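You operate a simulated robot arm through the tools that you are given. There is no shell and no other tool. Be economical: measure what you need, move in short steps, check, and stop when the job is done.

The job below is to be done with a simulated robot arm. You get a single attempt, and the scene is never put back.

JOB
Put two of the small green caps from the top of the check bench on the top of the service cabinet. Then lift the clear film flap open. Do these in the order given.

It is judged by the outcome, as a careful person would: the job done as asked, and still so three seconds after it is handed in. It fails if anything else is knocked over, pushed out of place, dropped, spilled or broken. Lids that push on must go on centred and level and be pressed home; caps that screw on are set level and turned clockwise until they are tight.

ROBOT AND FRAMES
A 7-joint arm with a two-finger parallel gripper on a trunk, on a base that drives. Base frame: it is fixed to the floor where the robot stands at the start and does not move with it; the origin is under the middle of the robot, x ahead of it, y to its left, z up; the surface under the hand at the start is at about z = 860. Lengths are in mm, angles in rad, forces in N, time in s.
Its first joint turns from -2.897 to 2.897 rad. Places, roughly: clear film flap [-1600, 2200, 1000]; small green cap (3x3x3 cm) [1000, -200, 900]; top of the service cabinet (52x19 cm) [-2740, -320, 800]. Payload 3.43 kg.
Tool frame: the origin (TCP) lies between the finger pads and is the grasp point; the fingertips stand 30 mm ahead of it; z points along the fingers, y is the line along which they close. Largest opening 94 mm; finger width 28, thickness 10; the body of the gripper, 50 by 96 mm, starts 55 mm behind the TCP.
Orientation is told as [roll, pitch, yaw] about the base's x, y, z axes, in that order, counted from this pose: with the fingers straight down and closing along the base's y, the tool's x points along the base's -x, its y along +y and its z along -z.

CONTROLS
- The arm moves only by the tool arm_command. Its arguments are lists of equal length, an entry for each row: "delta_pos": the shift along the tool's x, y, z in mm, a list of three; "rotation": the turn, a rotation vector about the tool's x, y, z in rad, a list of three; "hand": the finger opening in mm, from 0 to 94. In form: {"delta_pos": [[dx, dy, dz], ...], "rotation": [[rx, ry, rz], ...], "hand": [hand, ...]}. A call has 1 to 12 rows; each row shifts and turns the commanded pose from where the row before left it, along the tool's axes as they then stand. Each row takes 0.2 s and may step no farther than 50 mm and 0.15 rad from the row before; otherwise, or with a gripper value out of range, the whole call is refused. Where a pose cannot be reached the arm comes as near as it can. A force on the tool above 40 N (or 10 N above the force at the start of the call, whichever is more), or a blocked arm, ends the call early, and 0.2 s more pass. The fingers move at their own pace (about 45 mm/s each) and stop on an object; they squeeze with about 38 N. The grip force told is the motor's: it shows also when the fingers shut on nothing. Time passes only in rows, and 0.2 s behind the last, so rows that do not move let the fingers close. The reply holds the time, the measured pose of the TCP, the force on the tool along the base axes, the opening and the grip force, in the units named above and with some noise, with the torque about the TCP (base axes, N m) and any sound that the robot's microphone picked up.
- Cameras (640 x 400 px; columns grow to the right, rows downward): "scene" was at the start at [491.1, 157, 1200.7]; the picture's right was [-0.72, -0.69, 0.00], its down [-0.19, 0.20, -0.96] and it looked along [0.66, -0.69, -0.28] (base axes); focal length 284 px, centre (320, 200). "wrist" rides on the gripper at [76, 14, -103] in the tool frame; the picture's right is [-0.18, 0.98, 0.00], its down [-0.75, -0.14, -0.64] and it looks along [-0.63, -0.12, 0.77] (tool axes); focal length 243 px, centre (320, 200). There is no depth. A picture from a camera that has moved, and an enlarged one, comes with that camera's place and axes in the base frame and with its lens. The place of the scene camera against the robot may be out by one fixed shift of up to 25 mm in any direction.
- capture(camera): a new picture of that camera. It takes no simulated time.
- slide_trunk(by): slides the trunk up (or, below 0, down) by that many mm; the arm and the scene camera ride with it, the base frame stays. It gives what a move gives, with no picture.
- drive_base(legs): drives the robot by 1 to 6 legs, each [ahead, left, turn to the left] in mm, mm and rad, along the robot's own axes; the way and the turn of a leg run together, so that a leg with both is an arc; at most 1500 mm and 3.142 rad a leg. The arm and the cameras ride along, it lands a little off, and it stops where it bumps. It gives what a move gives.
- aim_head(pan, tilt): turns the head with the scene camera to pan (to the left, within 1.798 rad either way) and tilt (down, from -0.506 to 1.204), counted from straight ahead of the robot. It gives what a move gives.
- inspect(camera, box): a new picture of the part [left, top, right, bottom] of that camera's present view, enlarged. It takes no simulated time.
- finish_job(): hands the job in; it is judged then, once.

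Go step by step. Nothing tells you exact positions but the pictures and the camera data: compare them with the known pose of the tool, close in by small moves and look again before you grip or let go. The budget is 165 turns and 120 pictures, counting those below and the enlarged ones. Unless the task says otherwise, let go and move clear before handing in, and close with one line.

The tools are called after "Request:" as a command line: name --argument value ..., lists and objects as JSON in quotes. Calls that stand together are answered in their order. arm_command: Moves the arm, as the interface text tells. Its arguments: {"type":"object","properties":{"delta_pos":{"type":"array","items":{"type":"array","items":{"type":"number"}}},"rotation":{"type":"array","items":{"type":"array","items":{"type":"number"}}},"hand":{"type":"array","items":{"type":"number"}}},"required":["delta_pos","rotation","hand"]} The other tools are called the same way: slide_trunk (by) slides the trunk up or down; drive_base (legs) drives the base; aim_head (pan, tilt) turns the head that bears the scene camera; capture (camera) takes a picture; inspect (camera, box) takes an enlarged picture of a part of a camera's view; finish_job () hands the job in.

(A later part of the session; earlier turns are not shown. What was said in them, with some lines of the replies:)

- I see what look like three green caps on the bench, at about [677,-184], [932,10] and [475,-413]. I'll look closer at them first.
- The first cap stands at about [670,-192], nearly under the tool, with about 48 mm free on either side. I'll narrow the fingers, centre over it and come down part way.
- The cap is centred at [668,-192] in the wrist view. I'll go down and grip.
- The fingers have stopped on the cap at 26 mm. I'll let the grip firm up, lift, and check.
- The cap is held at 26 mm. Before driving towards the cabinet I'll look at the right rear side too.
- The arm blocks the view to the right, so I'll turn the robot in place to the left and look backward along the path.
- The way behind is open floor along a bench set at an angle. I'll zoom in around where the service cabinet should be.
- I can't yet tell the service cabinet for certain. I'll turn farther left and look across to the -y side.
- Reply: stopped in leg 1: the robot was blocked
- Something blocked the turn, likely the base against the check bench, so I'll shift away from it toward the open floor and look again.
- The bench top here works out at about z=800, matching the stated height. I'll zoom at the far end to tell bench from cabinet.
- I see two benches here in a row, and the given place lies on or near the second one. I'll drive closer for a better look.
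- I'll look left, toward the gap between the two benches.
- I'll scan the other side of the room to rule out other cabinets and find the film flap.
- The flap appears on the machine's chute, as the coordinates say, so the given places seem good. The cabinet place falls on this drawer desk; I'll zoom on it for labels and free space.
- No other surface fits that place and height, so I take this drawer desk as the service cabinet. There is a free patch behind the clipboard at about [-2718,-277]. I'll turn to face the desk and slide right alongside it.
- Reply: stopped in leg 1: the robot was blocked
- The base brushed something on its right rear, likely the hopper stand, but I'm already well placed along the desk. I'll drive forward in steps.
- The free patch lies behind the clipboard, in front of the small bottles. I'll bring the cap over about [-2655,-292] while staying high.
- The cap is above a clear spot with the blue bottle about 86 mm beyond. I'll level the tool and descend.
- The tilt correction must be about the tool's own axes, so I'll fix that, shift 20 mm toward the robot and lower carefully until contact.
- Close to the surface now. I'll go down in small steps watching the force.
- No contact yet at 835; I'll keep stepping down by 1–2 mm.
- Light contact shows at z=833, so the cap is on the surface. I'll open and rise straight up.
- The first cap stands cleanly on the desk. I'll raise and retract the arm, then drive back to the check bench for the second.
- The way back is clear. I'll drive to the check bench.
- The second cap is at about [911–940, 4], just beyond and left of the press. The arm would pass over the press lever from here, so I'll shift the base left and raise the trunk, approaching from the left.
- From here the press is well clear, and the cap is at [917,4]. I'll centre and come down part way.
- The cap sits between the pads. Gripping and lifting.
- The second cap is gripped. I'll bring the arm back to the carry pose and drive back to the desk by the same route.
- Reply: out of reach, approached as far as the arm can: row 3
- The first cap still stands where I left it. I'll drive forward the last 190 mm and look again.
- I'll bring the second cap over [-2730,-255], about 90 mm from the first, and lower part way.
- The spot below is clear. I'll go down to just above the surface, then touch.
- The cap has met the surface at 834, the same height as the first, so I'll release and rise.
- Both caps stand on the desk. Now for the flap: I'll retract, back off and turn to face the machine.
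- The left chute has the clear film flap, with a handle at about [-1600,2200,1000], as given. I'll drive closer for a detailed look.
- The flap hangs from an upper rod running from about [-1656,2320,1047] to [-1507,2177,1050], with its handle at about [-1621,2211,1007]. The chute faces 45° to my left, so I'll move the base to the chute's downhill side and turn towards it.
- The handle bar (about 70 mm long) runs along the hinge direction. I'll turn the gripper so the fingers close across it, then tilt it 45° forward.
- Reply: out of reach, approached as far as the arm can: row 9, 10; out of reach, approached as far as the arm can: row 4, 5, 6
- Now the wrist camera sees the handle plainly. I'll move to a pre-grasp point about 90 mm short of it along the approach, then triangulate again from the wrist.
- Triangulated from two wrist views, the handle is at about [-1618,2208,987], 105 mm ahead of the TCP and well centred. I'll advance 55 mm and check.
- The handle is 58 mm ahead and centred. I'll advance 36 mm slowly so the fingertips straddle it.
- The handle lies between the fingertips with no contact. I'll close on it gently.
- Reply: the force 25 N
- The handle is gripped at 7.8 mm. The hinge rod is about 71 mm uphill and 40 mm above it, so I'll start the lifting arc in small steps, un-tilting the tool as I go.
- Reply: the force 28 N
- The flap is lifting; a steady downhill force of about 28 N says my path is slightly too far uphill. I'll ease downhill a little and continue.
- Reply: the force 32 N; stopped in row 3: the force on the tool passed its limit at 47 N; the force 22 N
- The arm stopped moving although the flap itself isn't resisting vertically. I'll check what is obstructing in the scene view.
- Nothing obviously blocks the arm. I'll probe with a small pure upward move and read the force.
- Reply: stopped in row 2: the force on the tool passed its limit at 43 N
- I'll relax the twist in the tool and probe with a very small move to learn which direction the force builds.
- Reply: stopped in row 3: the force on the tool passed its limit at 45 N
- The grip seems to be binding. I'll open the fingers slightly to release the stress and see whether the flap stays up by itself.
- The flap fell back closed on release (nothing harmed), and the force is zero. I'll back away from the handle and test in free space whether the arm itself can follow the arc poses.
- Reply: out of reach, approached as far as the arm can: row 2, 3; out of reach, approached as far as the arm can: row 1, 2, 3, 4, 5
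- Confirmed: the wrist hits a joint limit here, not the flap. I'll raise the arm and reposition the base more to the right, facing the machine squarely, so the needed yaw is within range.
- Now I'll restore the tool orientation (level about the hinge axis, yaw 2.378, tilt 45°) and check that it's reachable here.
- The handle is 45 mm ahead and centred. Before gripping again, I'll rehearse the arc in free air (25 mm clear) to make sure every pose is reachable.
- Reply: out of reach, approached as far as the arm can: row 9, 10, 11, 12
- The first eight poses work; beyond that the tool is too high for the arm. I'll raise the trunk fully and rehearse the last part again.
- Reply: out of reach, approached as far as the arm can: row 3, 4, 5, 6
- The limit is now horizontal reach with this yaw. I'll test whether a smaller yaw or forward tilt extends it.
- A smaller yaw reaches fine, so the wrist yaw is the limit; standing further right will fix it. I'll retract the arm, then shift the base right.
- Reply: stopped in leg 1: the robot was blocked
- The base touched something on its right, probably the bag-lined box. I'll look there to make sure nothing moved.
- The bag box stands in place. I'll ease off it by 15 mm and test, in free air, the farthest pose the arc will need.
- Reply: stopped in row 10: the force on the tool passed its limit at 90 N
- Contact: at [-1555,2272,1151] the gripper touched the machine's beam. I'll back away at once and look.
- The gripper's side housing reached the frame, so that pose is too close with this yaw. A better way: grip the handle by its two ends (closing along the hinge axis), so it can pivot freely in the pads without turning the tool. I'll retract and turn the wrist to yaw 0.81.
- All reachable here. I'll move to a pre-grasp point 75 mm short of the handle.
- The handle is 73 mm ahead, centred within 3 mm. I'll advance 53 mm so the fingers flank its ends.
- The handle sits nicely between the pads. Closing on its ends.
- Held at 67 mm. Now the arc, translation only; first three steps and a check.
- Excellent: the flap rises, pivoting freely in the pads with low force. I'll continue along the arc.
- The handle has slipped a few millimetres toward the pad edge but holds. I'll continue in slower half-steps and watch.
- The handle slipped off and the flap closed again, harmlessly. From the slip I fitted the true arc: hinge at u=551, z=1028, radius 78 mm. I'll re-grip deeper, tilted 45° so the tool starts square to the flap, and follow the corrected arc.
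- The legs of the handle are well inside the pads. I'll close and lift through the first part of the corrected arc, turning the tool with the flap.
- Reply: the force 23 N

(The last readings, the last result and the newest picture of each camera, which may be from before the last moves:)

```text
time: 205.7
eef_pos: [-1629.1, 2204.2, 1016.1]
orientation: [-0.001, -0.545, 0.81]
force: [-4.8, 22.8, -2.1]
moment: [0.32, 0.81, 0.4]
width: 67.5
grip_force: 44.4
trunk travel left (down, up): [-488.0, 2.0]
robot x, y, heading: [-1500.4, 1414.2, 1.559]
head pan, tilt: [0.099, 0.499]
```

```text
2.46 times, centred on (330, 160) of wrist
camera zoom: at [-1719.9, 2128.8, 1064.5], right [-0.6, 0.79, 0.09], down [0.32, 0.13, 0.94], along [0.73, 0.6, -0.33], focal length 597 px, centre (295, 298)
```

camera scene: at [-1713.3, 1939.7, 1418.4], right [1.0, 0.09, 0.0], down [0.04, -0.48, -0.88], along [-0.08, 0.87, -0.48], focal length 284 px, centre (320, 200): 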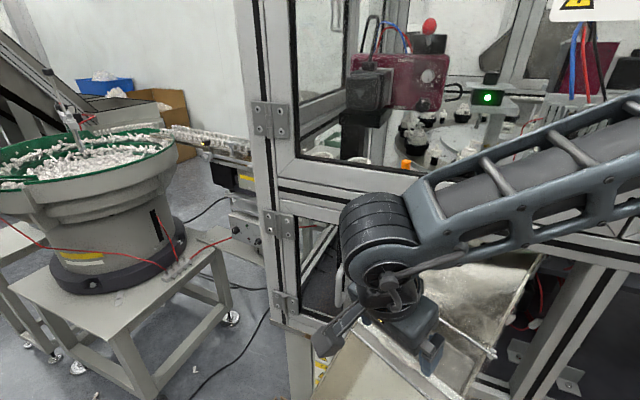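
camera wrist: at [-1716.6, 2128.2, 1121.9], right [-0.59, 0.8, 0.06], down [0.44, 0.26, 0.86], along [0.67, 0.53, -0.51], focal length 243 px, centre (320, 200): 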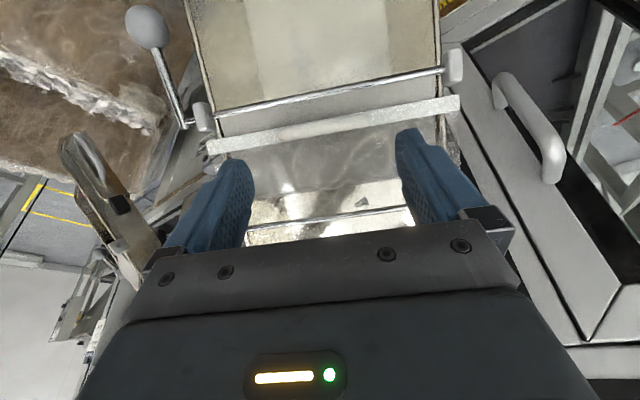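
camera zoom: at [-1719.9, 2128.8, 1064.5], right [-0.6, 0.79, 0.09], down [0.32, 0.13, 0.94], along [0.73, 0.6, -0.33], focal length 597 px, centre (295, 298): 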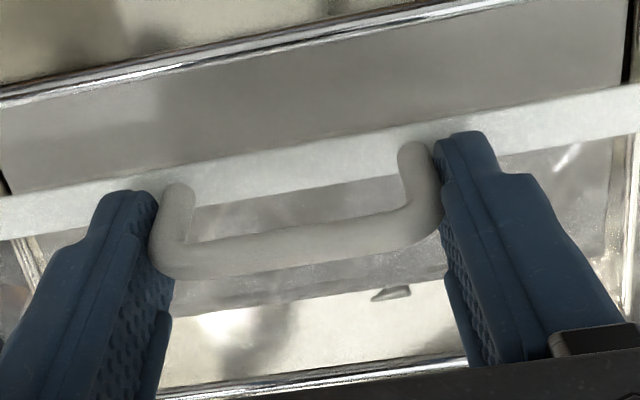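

No slip this time. Continuing, with small corrections for the side forces.

Request:
arm_command --delta_pos '[[-5, 1.2, -9.0], [-4.2, 0, -9.0], [0, 0, 0]]' --rotation '[[0, 0.12, 0], [0, 0.12, 0], [0, 0, 0]]' --hand '[45, 45, 45]'

Request:
inspect --camera "wrist" --box '[200, 80, 460, 240]'

```text
time: 206.5
eef_pos: [-1628.9, 2205.7, 1035.7]
orientation: [-0.003, -0.304, 0.81]
force: [5.9, 20.7, -7.0]
moment: [0.27, 0.67, 0.36]
width: 67.3
grip_force: 44.9
trunk travel left (down, up): [-488.0, 2.0]
robot x, y, heading: [-1498.6, 1416.2, 1.562]
head pan, tilt: [0.099, 0.499]
```

```text
2.46 times, centred on (330, 160) of wrist
camera zoom: at [-1709.5, 2140.0, 1110.9], right [-0.59, 0.81, 0.05], down [0.46, 0.29, 0.84], along [0.66, 0.52, -0.54], focal length 597 px, centre (295, 298)
```

zoom: 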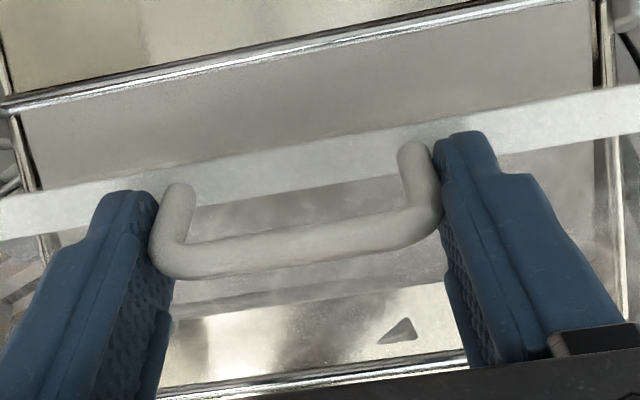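

Still no slip, and the points now fit the hinge at u=553, z=1021, radius 73.5 mm. I'll continue on that arc.

Request:
arm_command --delta_pos '[[-6.5, 0.7, -11.8], [-7.1, 0, -10.6], [0, 0, 0]]' --rotation '[[0, 0, 0], [0, 0, 0], [0, 0, 0]]' --hand '[45, 45, 45]'

Request:
inspect --camera "wrist" --box '[200, 80, 460, 240]'

```text
time: 207.3
eef_pos: [-1629.6, 2206.6, 1060.6]
orientation: [-0.006, -0.3, 0.816]
force: [-9.1, -25.1, -7.8]
moment: [-1.0, 1.21, -0.03]
width: 67.6
grip_force: 45.4
trunk travel left (down, up): [-488.0, 2.0]
robot x, y, heading: [-1502.0, 1411.7, 1.557]
head pan, tilt: [0.099, 0.499]
```

```text
2.46 times, centred on (330, 160) of wrist
camera zoom: at [-1708.9, 2140.2, 1137.0], right [-0.59, 0.8, 0.05], down [0.46, 0.29, 0.84], along [0.66, 0.52, -0.55], focal length 597 px, centre (295, 298)
```

zoom: 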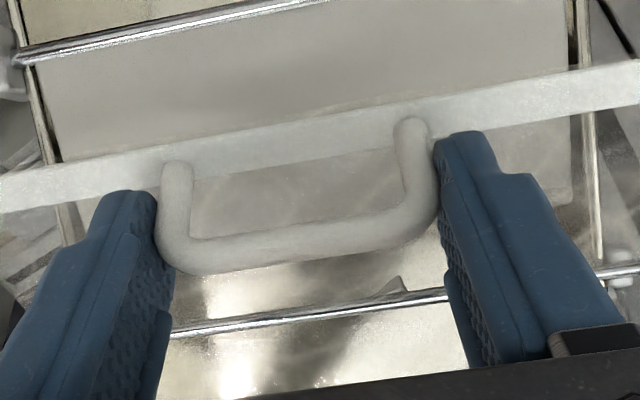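

Request:
arm_command --delta_pos '[[-6.5, 0, -9.3], [-9.4, 0, -7.5], [0, 0, 0]]' --rotation '[[0, 0, 0], [0, 0, 0], [0, 0, 0]]' --hand '[45, 45, 45]'

Request:
inspect --camera "wrist" --box '[200, 80, 460, 240]'

```text
time: 208.1
eef_pos: [-1618.5, 2215.5, 1082.5]
orientation: [-0.004, -0.304, 0.813]
force: [3.2, -25.8, -3.3]
moment: [-1.13, 0.52, 0.02]
width: 66.9
grip_force: 45.3
trunk travel left (down, up): [-488.0, 2.0]
robot x, y, heading: [-1500.6, 1413.4, 1.561]
head pan, tilt: [0.099, 0.499]
```

```text
2.46 times, centred on (330, 160) of wrist
camera zoom: at [-1699.6, 2150.3, 1158.0], right [-0.59, 0.81, 0.05], down [0.46, 0.29, 0.84], along [0.66, 0.52, -0.54], focal length 597 px, centre (295, 298)
```

zoom: 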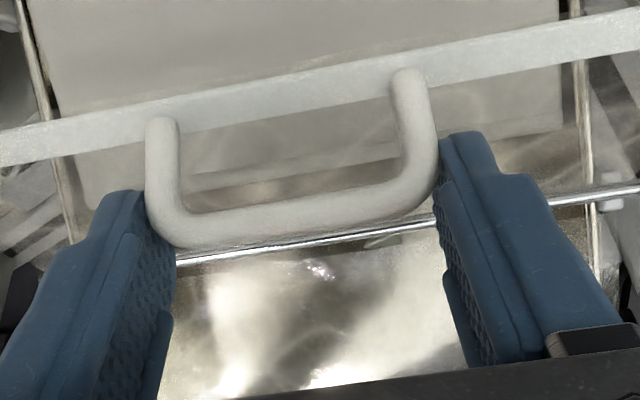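

The data so far now fit an arc about u=566, z=1028, radius 88. I'll relieve the side load and go on in small steps.

Request:
arm_command --delta_pos '[[-7.2, -1.4, -7.5], [-8.7, 0, -6.2], [0, 0, 0]]' --rotation '[[0, 0, 0], [0, 0, 0], [0, 0, 0]]' --hand '[45, 45, 45]'

Request:
inspect --camera "wrist" --box '[200, 80, 460, 240]'

```text
time: 208.9
eef_pos: [-1610.9, 2226.4, 1102.0]
orientation: [0.0, -0.307, 0.81]
force: [-0.1, 0.5, 0.4]
moment: [0.02, 0.01, -0.01]
width: 44.8
grip_force: 0.0
trunk travel left (down, up): [-488.0, 2.0]
robot x, y, heading: [-1503.6, 1413.7, 1.553]
head pan, tilt: [0.099, 0.499]
```

```text
2.46 times, centred on (330, 160) of wrist
camera zoom: at [-1691.9, 2159.4, 1176.4], right [-0.59, 0.8, 0.06], down [0.46, 0.28, 0.84], along [0.66, 0.52, -0.54], focal length 597 px, centre (295, 298)
```

zoom: 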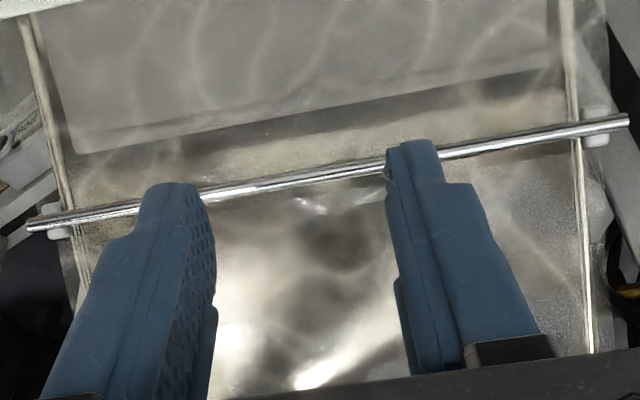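

It slipped off again; gripping by the ends is too weak. The first grip, across the handle bar, held firmly, and from this base position its yaw is within reach. I'll go back to that grip, keep some forward tilt for clearance, and cage rather than squeeze once past the low part.

Request:
arm_command --delta_pos '[[16.4, 0, -31.4], [16.4, 0, -31.4], [0, 0, 0], [0, 0, 0], [0, 0, 0]]' --rotation '[[0, 0, 0], [0, 0, 0], [0, 0.15, 0], [0, 0.15, 0], [0, 0, 0]]' --hand '[36, 36, 36, 36, 36]'

Request:
arm_command --delta_pos '[[0, 0, 0], [0, 0, 0], [0, 0, 0], [0, 0, 0], [0, 0, 0], [0, 0, 0], [0, 0, 0], [0, 0, 0], [0, 0, 0], [0, 0, 0], [0, 0, 0], [0, 0, 0]]' --rotation '[[0, 0, -0.1425], [0, 0, -0.1425], [0, 0, -0.1425], [0, 0, -0.1425], [0, 0, -0.1425], [0, 0, -0.1425], [0, 0, -0.1425], [0, 0, -0.1425], [0, 0, -0.1425], [0, 0, -0.1425], [0, 0, -0.1425], [0, 0, 0]]' --hand '[36, 36, 36, 36, 36, 36, 36, 36, 36, 36, 36, 36]'

Request:
arm_command --delta_pos '[[0, 0, 0], [0, 0, 0], [0, 0, 0], [0, 0, 0], [0, 0, 0], [0, 0, 0], [0, 0, 0]]' --rotation '[[0.13, 0, 0], [0.13, 0, 0], [0.13, 0, 0], [0.13, 0, 0], [0.13, 0, 0], [0.135, 0, 0], [0, 0, 0]]' --hand '[34, 34, 34, 34, 34, 34, 34]'

```text
time: 210.1
eef_pos: [-1646.5, 2187.7, 1149.9]
orientation: [-0.001, -0.004, 0.81]
force: [-1.1, 0.2, 0.5]
moment: [0.02, -0.01, 0.0]
width: 36.3
grip_force: 0.1
trunk travel left (down, up): [-488.0, 2.0]
robot x, y, heading: [-1500.8, 1413.1, 1.557]
head pan, tilt: [0.099, 0.499]
```

```text
time: 212.7
eef_pos: [-1645.2, 2188.3, 1149.8]
orientation: [-0.005, 0.004, 2.379]
force: [-0.2, 0.5, 0.5]
moment: [0.01, 0.03, -0.03]
width: 36.1
grip_force: 0.1
trunk travel left (down, up): [-488.0, 2.0]
robot x, y, heading: [-1499.3, 1415.9, 1.559]
head pan, tilt: [0.099, 0.499]
```

```text
time: 214.3
eef_pos: [-1645.4, 2187.1, 1148.9]
orientation: [-0.791, 0.002, 2.378]
force: [-0.5, 0.3, 0.8]
moment: [0.02, 0.0, 0.01]
width: 34.0
grip_force: 0.1
trunk travel left (down, up): [-488.0, 2.0]
robot x, y, heading: [-1502.5, 1414.6, 1.558]
head pan, tilt: [0.099, 0.499]
```

All poses reachable here. Moving to 50 mm short of the handle.

Request:
arm_command --delta_pos '[[0.8, 30.4, 32], [0.8, 30.4, 32], [0.7, 30.4, 32], [0, 0, 0]]' --rotation '[[0, 0, 0], [0, 0, 0], [0, 0, 0], [0, 0, 0]]' --hand '[34, 34, 34, 34]'

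Request:
inspect --camera "wrist" --box '[220, 60, 420, 240]'

```text
time: 215.3
eef_pos: [-1640.3, 2188.3, 1014.4]
orientation: [-0.789, 0.001, 2.378]
force: [0.1, 0.4, 0.7]
moment: [0.0, 0.02, 0.01]
width: 34.1
grip_force: 0.0
trunk travel left (down, up): [-488.0, 2.0]
robot x, y, heading: [-1497.4, 1412.8, 1.56]
head pan, tilt: [0.099, 0.499]
```

```text
2.22 times, centred on (320, 150) of wrist
camera zoom: at [-1641.9, 2074.8, 1078.7], right [-0.61, -0.37, -0.7], down [-0.79, 0.27, 0.55], along [-0.02, 0.89, -0.46], focal length 539 px, centre (320, 311)
```

zoom: 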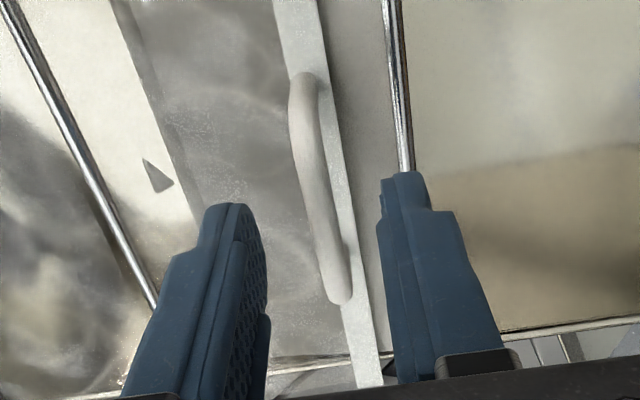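

Centred as before. Advancing 27 mm and closing.

Request:
arm_command --delta_pos '[[0, 0.8, 12], [0, 0, 10], [0, 0, 5], [0, 0, 0], [0, 0, 0], [0, 0, 0], [0, 0, 0]]' --rotation '[[0, 0, 0], [0, 0, 0], [0, 0, 0], [0, 0, 0], [0, 0, 0], [0, 0, 0], [0, 0, 0]]' --hand '[34, 34, 34, 20, 4, 4, 4]'

```text
time: 216.9
eef_pos: [-1628.0, 2201.2, 996.5]
orientation: [-0.787, 0.004, 2.379]
force: [-6.3, -7.1, -3.9]
moment: [-0.1, -0.06, 0.55]
width: 7.7
grip_force: 41.8
trunk travel left (down, up): [-488.0, 2.0]
robot x, y, heading: [-1499.0, 1415.7, 1.557]
head pan, tilt: [0.099, 0.499]
```

A clean grip with low force. Starting the arc: two steps, then a reading.

Request:
arm_command --delta_pos '[[0, -5.8, -9.0], [0, -5.6, -9.1], [0, 0, 0]]' --rotation '[[-0.12, 0, 0], [-0.12, 0, 0], [0, 0, 0]]' --hand '[4, 4, 4]'

```text
time: 217.7
eef_pos: [-1631.2, 2198.9, 1019.1]
orientation: [-0.548, 0.004, 2.379]
force: [-9.2, -11.5, -1.4]
moment: [-0.27, -0.28, 0.61]
width: 7.9
grip_force: 41.5
trunk travel left (down, up): [-488.0, 2.0]
robot x, y, heading: [-1500.7, 1414.9, 1.559]
head pan, tilt: [0.099, 0.499]
```

Request:
arm_command --delta_pos '[[0, -4.9, -8.9], [0, -5.7, -9.0], [0, 0, 0]]' --rotation '[[-0.12, 0, 0], [-0.12, 0, 0], [0, 0, 0]]' --hand '[4, 4, 4]'

Request:
inspect --camera "wrist" --box '[220, 60, 420, 240]'

```text
time: 218.5
eef_pos: [-1630.6, 2199.1, 1039.7]
orientation: [-0.308, 0.004, 2.376]
force: [-7.8, -13.3, 2.0]
moment: [-0.41, -0.34, 0.7]
width: 7.6
grip_force: 41.9
trunk travel left (down, up): [-488.0, 2.0]
robot x, y, heading: [-1499.7, 1415.4, 1.558]
head pan, tilt: [0.099, 0.499]
```

```text
2.22 times, centred on (320, 150) of wrist
camera zoom: at [-1605.1, 2113.9, 1134.0], right [-0.78, -0.55, -0.3], down [-0.59, 0.48, 0.65], along [-0.22, 0.68, -0.7], focal length 539 px, centre (320, 311)
```

zoom: 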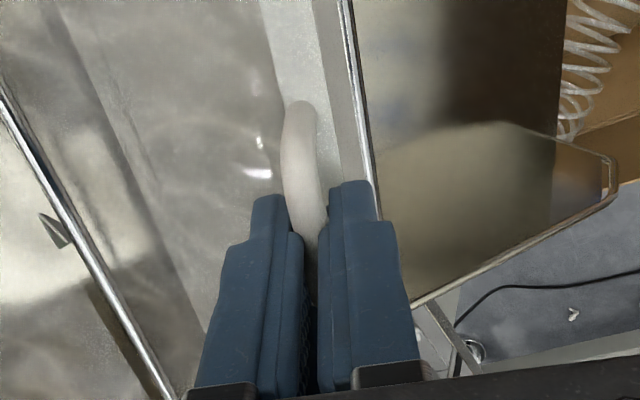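

Going well. From here I hold the tilt at 0.3 and let the bar pivot in the pads.

Request:
arm_command --delta_pos '[[0, -3.5, -10.5], [0, -5.7, -9.9], [0, 0, 0]]' --rotation '[[0, 0, 0], [0, 0, 0], [0, 0, 0]]' --hand '[4, 4, 4]'

Request:
inspect --camera "wrist" --box '[220, 60, 420, 240]'

```text
time: 219.3
eef_pos: [-1625.0, 2203.1, 1062.5]
orientation: [-0.313, 0.002, 2.376]
force: [3.7, 2.8, -1.7]
moment: [0.22, 0.11, 0.52]
width: 7.7
grip_force: 41.2
trunk travel left (down, up): [-488.0, 2.0]
robot x, y, heading: [-1498.7, 1417.6, 1.558]
head pan, tilt: [0.099, 0.499]
```

```text
2.22 times, centred on (320, 150) of wrist
camera zoom: at [-1602.0, 2117.4, 1155.9], right [-0.78, -0.55, -0.3], down [-0.59, 0.48, 0.65], along [-0.21, 0.69, -0.69], focal length 539 px, centre (320, 311)
```

zoom: 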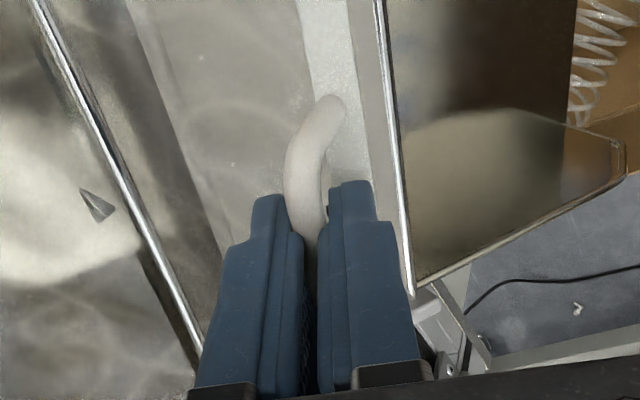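

Pivoting freely with almost no force. Continuing.

Request:
arm_command --delta_pos '[[0, -6.8, -9], [0, -8.2, -8], [0, -9.2, -6.7], [0, 0, 0]]' --rotation '[[0, 0, 0], [0, 0, 0], [0, 0, 0], [0, 0, 0]]' --hand '[4, 4, 4, 4]'

Request:
inspect --camera "wrist" --box '[220, 60, 420, 240]'

```text
time: 220.3
eef_pos: [-1615.6, 2215.7, 1091.1]
orientation: [-0.307, 0.002, 2.372]
force: [18.8, 18.7, -24.7]
moment: [0.11, -0.07, -0.17]
width: 7.9
grip_force: 41.9
trunk travel left (down, up): [-488.0, 2.0]
robot x, y, heading: [-1498.4, 1413.4, 1.555]
head pan, tilt: [0.099, 0.499]
```

```text
2.22 times, centred on (320, 150) of wrist
camera zoom: at [-1591.0, 2129.6, 1184.8], right [-0.78, -0.55, -0.3], down [-0.59, 0.48, 0.65], along [-0.21, 0.68, -0.7], focal length 539 px, centre (320, 311)
```

zoom: 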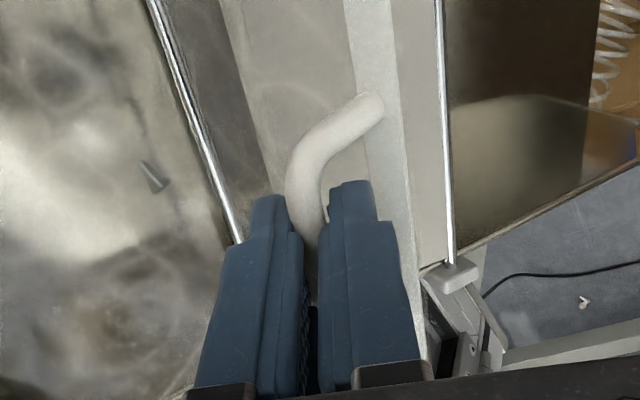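

The pull is toward the hinge, so I'll tighten the radius by about 2 mm and continue.

Request:
arm_command --delta_pos '[[0, -1, 2], [0, -9.8, -4.9], [0, -10.3, -3.4], [0, 0, 0]]' --rotation '[[0, 0, 0], [0, 0, 0], [0, 0, 0], [0, 0, 0]]' --hand '[4, 4, 4, 4]'

Request:
inspect --camera "wrist" --box '[220, 60, 420, 240]'

```text
time: 221.3
eef_pos: [-1604.5, 2227.1, 1105.0]
orientation: [-0.307, 0.002, 2.377]
force: [9.6, -5.0, -6.8]
moment: [-0.52, -0.41, -0.91]
width: 7.6
grip_force: 41.3
trunk travel left (down, up): [-488.0, 2.0]
robot x, y, heading: [-1501.9, 1414.1, 1.559]
head pan, tilt: [0.099, 0.499]
```

```text
2.22 times, centred on (320, 150) of wrist
camera zoom: at [-1580.4, 2140.7, 1198.6], right [-0.78, -0.55, -0.3], down [-0.59, 0.48, 0.65], along [-0.22, 0.68, -0.7], focal length 539 px, centre (320, 311)
```

zoom: 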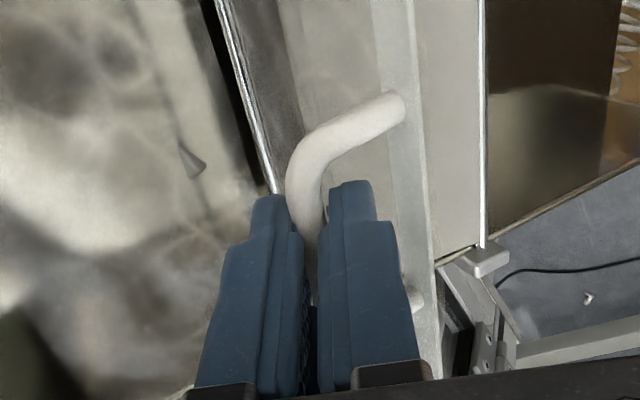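

The flap is more than half open with little force. Continuing on radius 78.5.

Request:
arm_command --delta_pos '[[0, -10.7, -2.4], [0, -10.9, -0.8], [0, -11, 0.8], [0, 0, 0]]' --rotation '[[0, 0, 0], [0, 0, 0], [0, 0, 0], [0, 0, 0]]' --hand '[4, 4, 4, 4]'

Request:
inspect --camera "wrist" --box '[220, 60, 420, 240]'

Request:
capture --camera "scene"

```text
time: 222.3
eef_pos: [-1585.6, 2247.6, 1116.5]
orientation: [-0.304, 0.004, 2.38]
force: [-8.5, -17.9, 0.7]
moment: [-0.27, 0.17, -1.12]
width: 7.9
grip_force: 42.0
trunk travel left (down, up): [-488.0, 2.0]
robot x, y, heading: [-1499.9, 1413.3, 1.556]
head pan, tilt: [0.099, 0.499]
```

```text
2.22 times, centred on (320, 150) of wrist
camera zoom: at [-1561.0, 2161.7, 1210.7], right [-0.78, -0.55, -0.3], down [-0.59, 0.48, 0.65], along [-0.22, 0.68, -0.7], focal length 539 px, centre (320, 311)
```

zoom: 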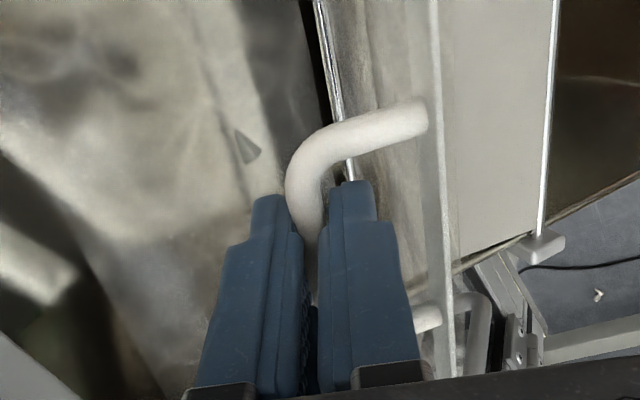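

```text
11 pictures are left
camera scene: at [-1713.8, 1938.8, 1418.6], right [1.0, 0.09, 0.0], down [0.04, -0.48, -0.88], along [-0.08, 0.87, -0.48], focal length 284 px, centre (320, 200)
```

scene: 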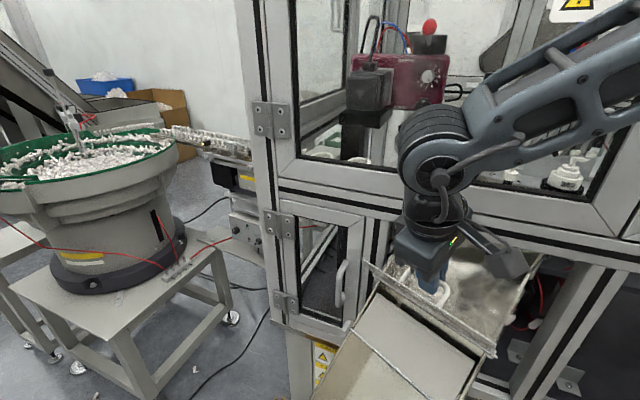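

The flap is near upright now. Continuing over the top.

Request:
arm_command --delta_pos '[[0, -10.4, 2.2], [0, -10.3, 3.7], [0, 0, 0]]' --rotation '[[0, 0, 0], [0, 0, 0], [0, 0, 0]]' --hand '[4, 4, 4]'

```text
time: 222.6
eef_pos: [-1586.1, 2247.5, 1116.1]
orientation: [-0.295, 0.003, 2.384]
force: [-4.4, -14.0, 5.1]
moment: [0.41, 0.56, -1.0]
width: 8.0
grip_force: 42.1
trunk travel left (down, up): [-488.0, 2.0]
robot x, y, heading: [-1499.4, 1411.3, 1.561]
head pan, tilt: [0.099, 0.499]
stopped in row 1: the force on the tool passed its limit at 47 N (the readings are from after the stop); the commanded pose is now the measured one
```

Something blocks further motion here. I'll take a closer look at the fingers and flap.

Request:
inspect --camera "scene" --box '[340, 220, 540, 360]'

Request:
capture --camera "wrist"

```text
2.86 times, centred on (440, 290) of scene
camera zoom: at [-1713.9, 1938.4, 1418.9], right [1.0, 0.09, 0.0], down [0.04, -0.48, -0.88], along [-0.08, 0.87, -0.48], focal length 811 px, centre (-23, -57)
```

zoom: 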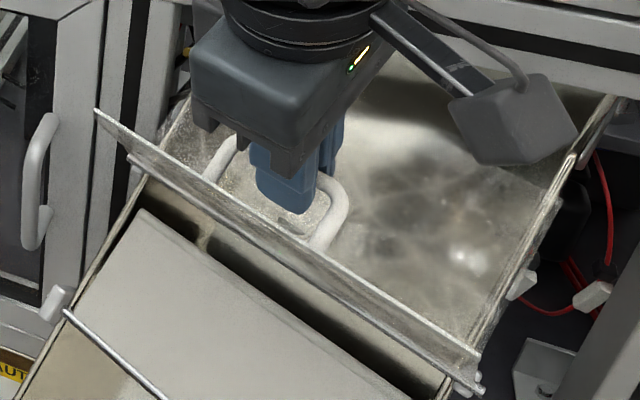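

```text
9 pictures are left
camera wrist: at [-1560.2, 2162.5, 1211.2], right [-0.78, -0.56, -0.29], down [-0.58, 0.48, 0.65], along [-0.23, 0.68, -0.7], focal length 243 px, centre (320, 200)
```

wrist: 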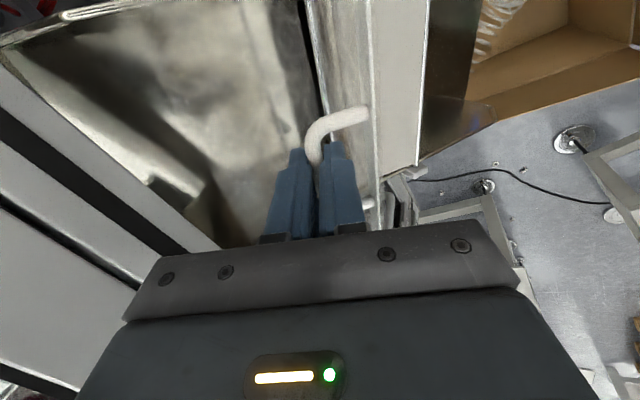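

The flap stands about 110° from closed, which may be its stop. I'll loosen the grip a little; the inner finger still hooks the handle, so I can see if the flap stays by itself.

Request:
arm_command --delta_pos '[[0, 0, 0], [0, 0, 0], [0, 0, 0]]' --rotation '[[0, 0, 0], [0, 0, 0], [0, 0, 0]]' --hand '[18, 18, 18]'

Request:
inspect --camera "wrist" --box '[220, 60, 420, 240]'

```text
time: 223.4
eef_pos: [-1584.6, 2249.5, 1115.9]
orientation: [-0.297, 0.005, 2.385]
force: [-0.4, 0.1, -1.1]
moment: [0.0, -0.02, -0.01]
width: 17.8
grip_force: 0.0
trunk travel left (down, up): [-488.0, 2.0]
robot x, y, heading: [-1501.1, 1416.3, 1.556]
head pan, tilt: [0.099, 0.499]
```

```text
2.22 times, centred on (320, 150) of wrist
camera zoom: at [-1558.8, 2164.5, 1210.5], right [-0.78, -0.56, -0.29], down [-0.59, 0.48, 0.65], along [-0.22, 0.68, -0.7], focal length 539 px, centre (320, 311)
```

zoom: 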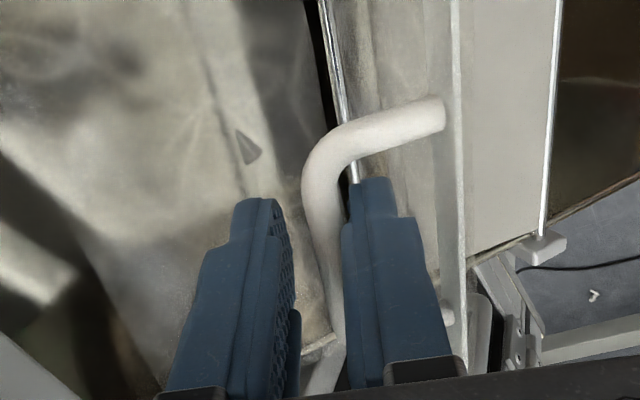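

The handle now rests lightly on the inner finger, well clear of the bar. I'll pull it on uphill with this loose hook and watch the force.

Request:
arm_command --delta_pos '[[0, -6, 1], [0, -6, 1.5], [0, -6, 2], [0, 0, 0]]' --rotation '[[0, 0, 0], [0, 0, 0], [0, 0, 0], [0, 0, 0]]' --hand '[18, 18, 18, 18]'

Request:
inspect --camera "wrist" --box '[220, 60, 420, 240]'

```text
time: 224.4
eef_pos: [-1576.3, 2258.9, 1117.6]
orientation: [-0.294, 0.002, 2.388]
force: [-27.6, -26.0, 2.4]
moment: [-0.39, 0.37, -0.53]
width: 38.4
grip_force: 17.4
trunk travel left (down, up): [-488.0, 2.0]
robot x, y, heading: [-1502.7, 1410.3, 1.561]
head pan, tilt: [0.099, 0.499]
```

```text
2.22 times, centred on (320, 150) of wrist
camera zoom: at [-1549.2, 2175.5, 1211.9], right [-0.78, -0.56, -0.29], down [-0.59, 0.48, 0.65], along [-0.23, 0.68, -0.7], focal length 539 px, centre (320, 311)
```

zoom: 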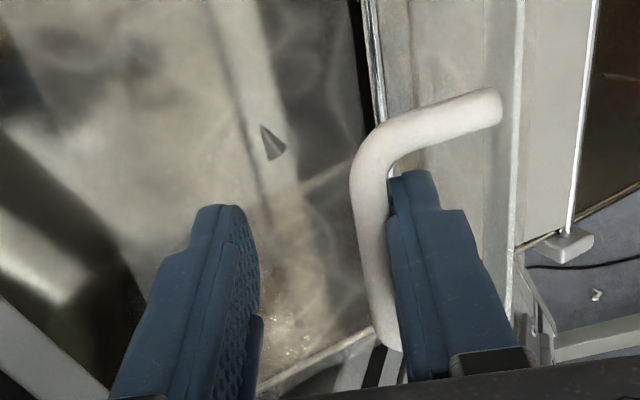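

The fingers were pushed open: the flap is at its hard stop, fully open. I'll move the hooking finger back downhill a little to see whether the flap stays there by itself.

Request:
arm_command --delta_pos '[[0, 4, 0], [0, 5, 0], [0, 5, 0], [0, 0, 0], [0, 0, 0]]' --rotation '[[0, 0, 0], [0, 0, 0], [0, 0, 0], [0, 0, 0], [0, 0, 0]]' --hand '[40, 40, 40, 40, 40]'

Request:
inspect --camera "wrist" --box '[220, 60, 420, 240]'

```text
time: 225.6
eef_pos: [-1581.6, 2253.5, 1113.2]
orientation: [-0.298, 0.004, 2.383]
force: [-0.4, 0.6, 0.1]
moment: [0.02, -0.01, -0.02]
width: 40.0
grip_force: 0.1
trunk travel left (down, up): [-488.0, 2.0]
robot x, y, heading: [-1500.7, 1414.0, 1.563]
head pan, tilt: [0.099, 0.499]
```

```text
2.22 times, centred on (320, 150) of wrist
camera zoom: at [-1555.2, 2168.2, 1207.4], right [-0.78, -0.56, -0.29], down [-0.59, 0.48, 0.65], along [-0.22, 0.68, -0.7], focal length 539 px, centre (320, 311)
```

zoom: 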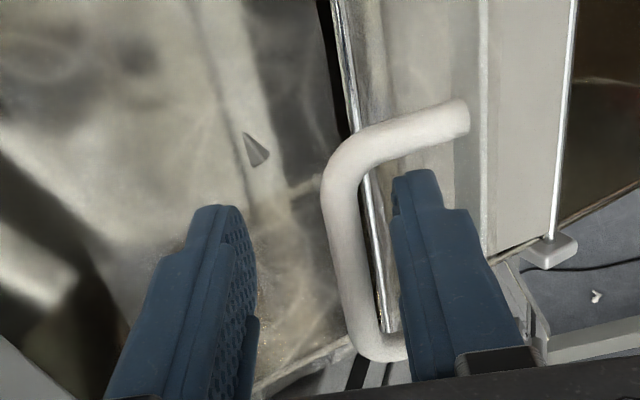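

The handle no longer touches either finger, so the flap stays open on its own. I'll withdraw the fingers straight back along their axis.

Request:
arm_command --delta_pos '[[0, 0, -10], [0, 0, -15], [0, 0, -20], [0, 0, -30], [0, 0, 0]]' --rotation '[[0, 0, 0], [0, 0, 0], [0, 0, 0], [0, 0, 0], [0, 0, 0]]' --hand '[40, 40, 40, 40, 40]'

Request:
capture --camera "wrist"

```text
time: 226.8
eef_pos: [-1597.2, 2236.0, 1185.5]
orientation: [-0.299, 0.005, 2.384]
force: [-0.3, 0.1, 0.3]
moment: [0.03, 0.01, 0.0]
width: 39.9
grip_force: 0.1
trunk travel left (down, up): [-488.0, 2.0]
robot x, y, heading: [-1501.7, 1412.5, 1.555]
head pan, tilt: [0.099, 0.499]
```

```text
5 pictures are left
camera wrist: at [-1570.5, 2152.1, 1279.9], right [-0.78, -0.56, -0.29], down [-0.59, 0.48, 0.65], along [-0.22, 0.68, -0.7], focal length 243 px, centre (320, 200)
```

wrist: 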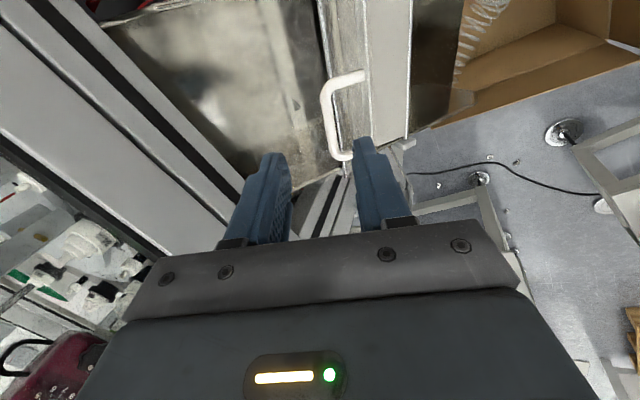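

The flap stays open. I'll move the arm clear and take a last look.

Request:
arm_command --delta_pos '[[0, 0, -30], [0, 30, -10], [0, 40, -10], [0, 40, 0], [0, 0, 0], [0, 0, 0], [0, 0, 0]]' --rotation '[[0, 0, 0], [0, 0, 0], [0, 0, 0], [0, 0, 0], [0, 0, 0], [0, 0, 0], [0, 0, 0]]' --hand '[40, 40, 40, 40, 40, 40, 40]'

Request:
capture --camera "scene"

```text
time: 228.4
eef_pos: [-1678.5, 2150.0, 1200.6]
orientation: [-0.298, 0.004, 2.383]
force: [0.4, 0.7, 0.3]
moment: [-0.01, 0.03, -0.03]
width: 40.0
grip_force: 0.1
trunk travel left (down, up): [-488.0, 2.0]
robot x, y, heading: [-1503.1, 1412.9, 1.556]
head pan, tilt: [0.099, 0.499]
```

```text
4 pictures are left
camera scene: at [-1713.6, 1939.4, 1418.4], right [1.0, 0.09, 0.0], down [0.04, -0.48, -0.88], along [-0.08, 0.87, -0.48], focal length 284 px, centre (320, 200)
```

scene: 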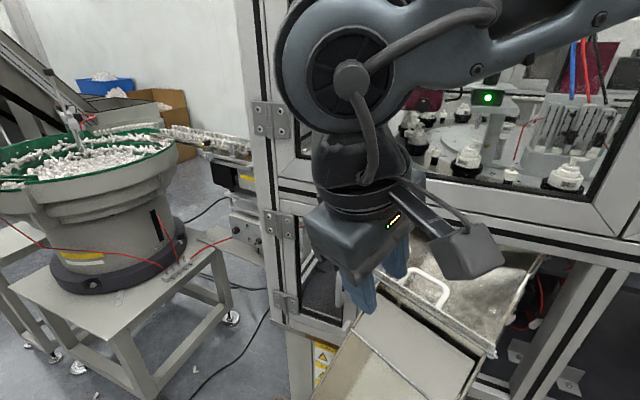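

The flap stands open by itself, the arm is clear of it, and both caps were left upright on the desk I took as the service cabinet. Handing in.

Request:
finish_job

```text
The job is handed in.
```

I put two green caps from the check bench on the drawer desk I took to be the service cabinet, then lifted the clear film flap to its stop, where it stays open; the base bumped surroundings three times and the gripper hit the machine frame once, and I saw nothing moved, though I only went back to look at the bag box.
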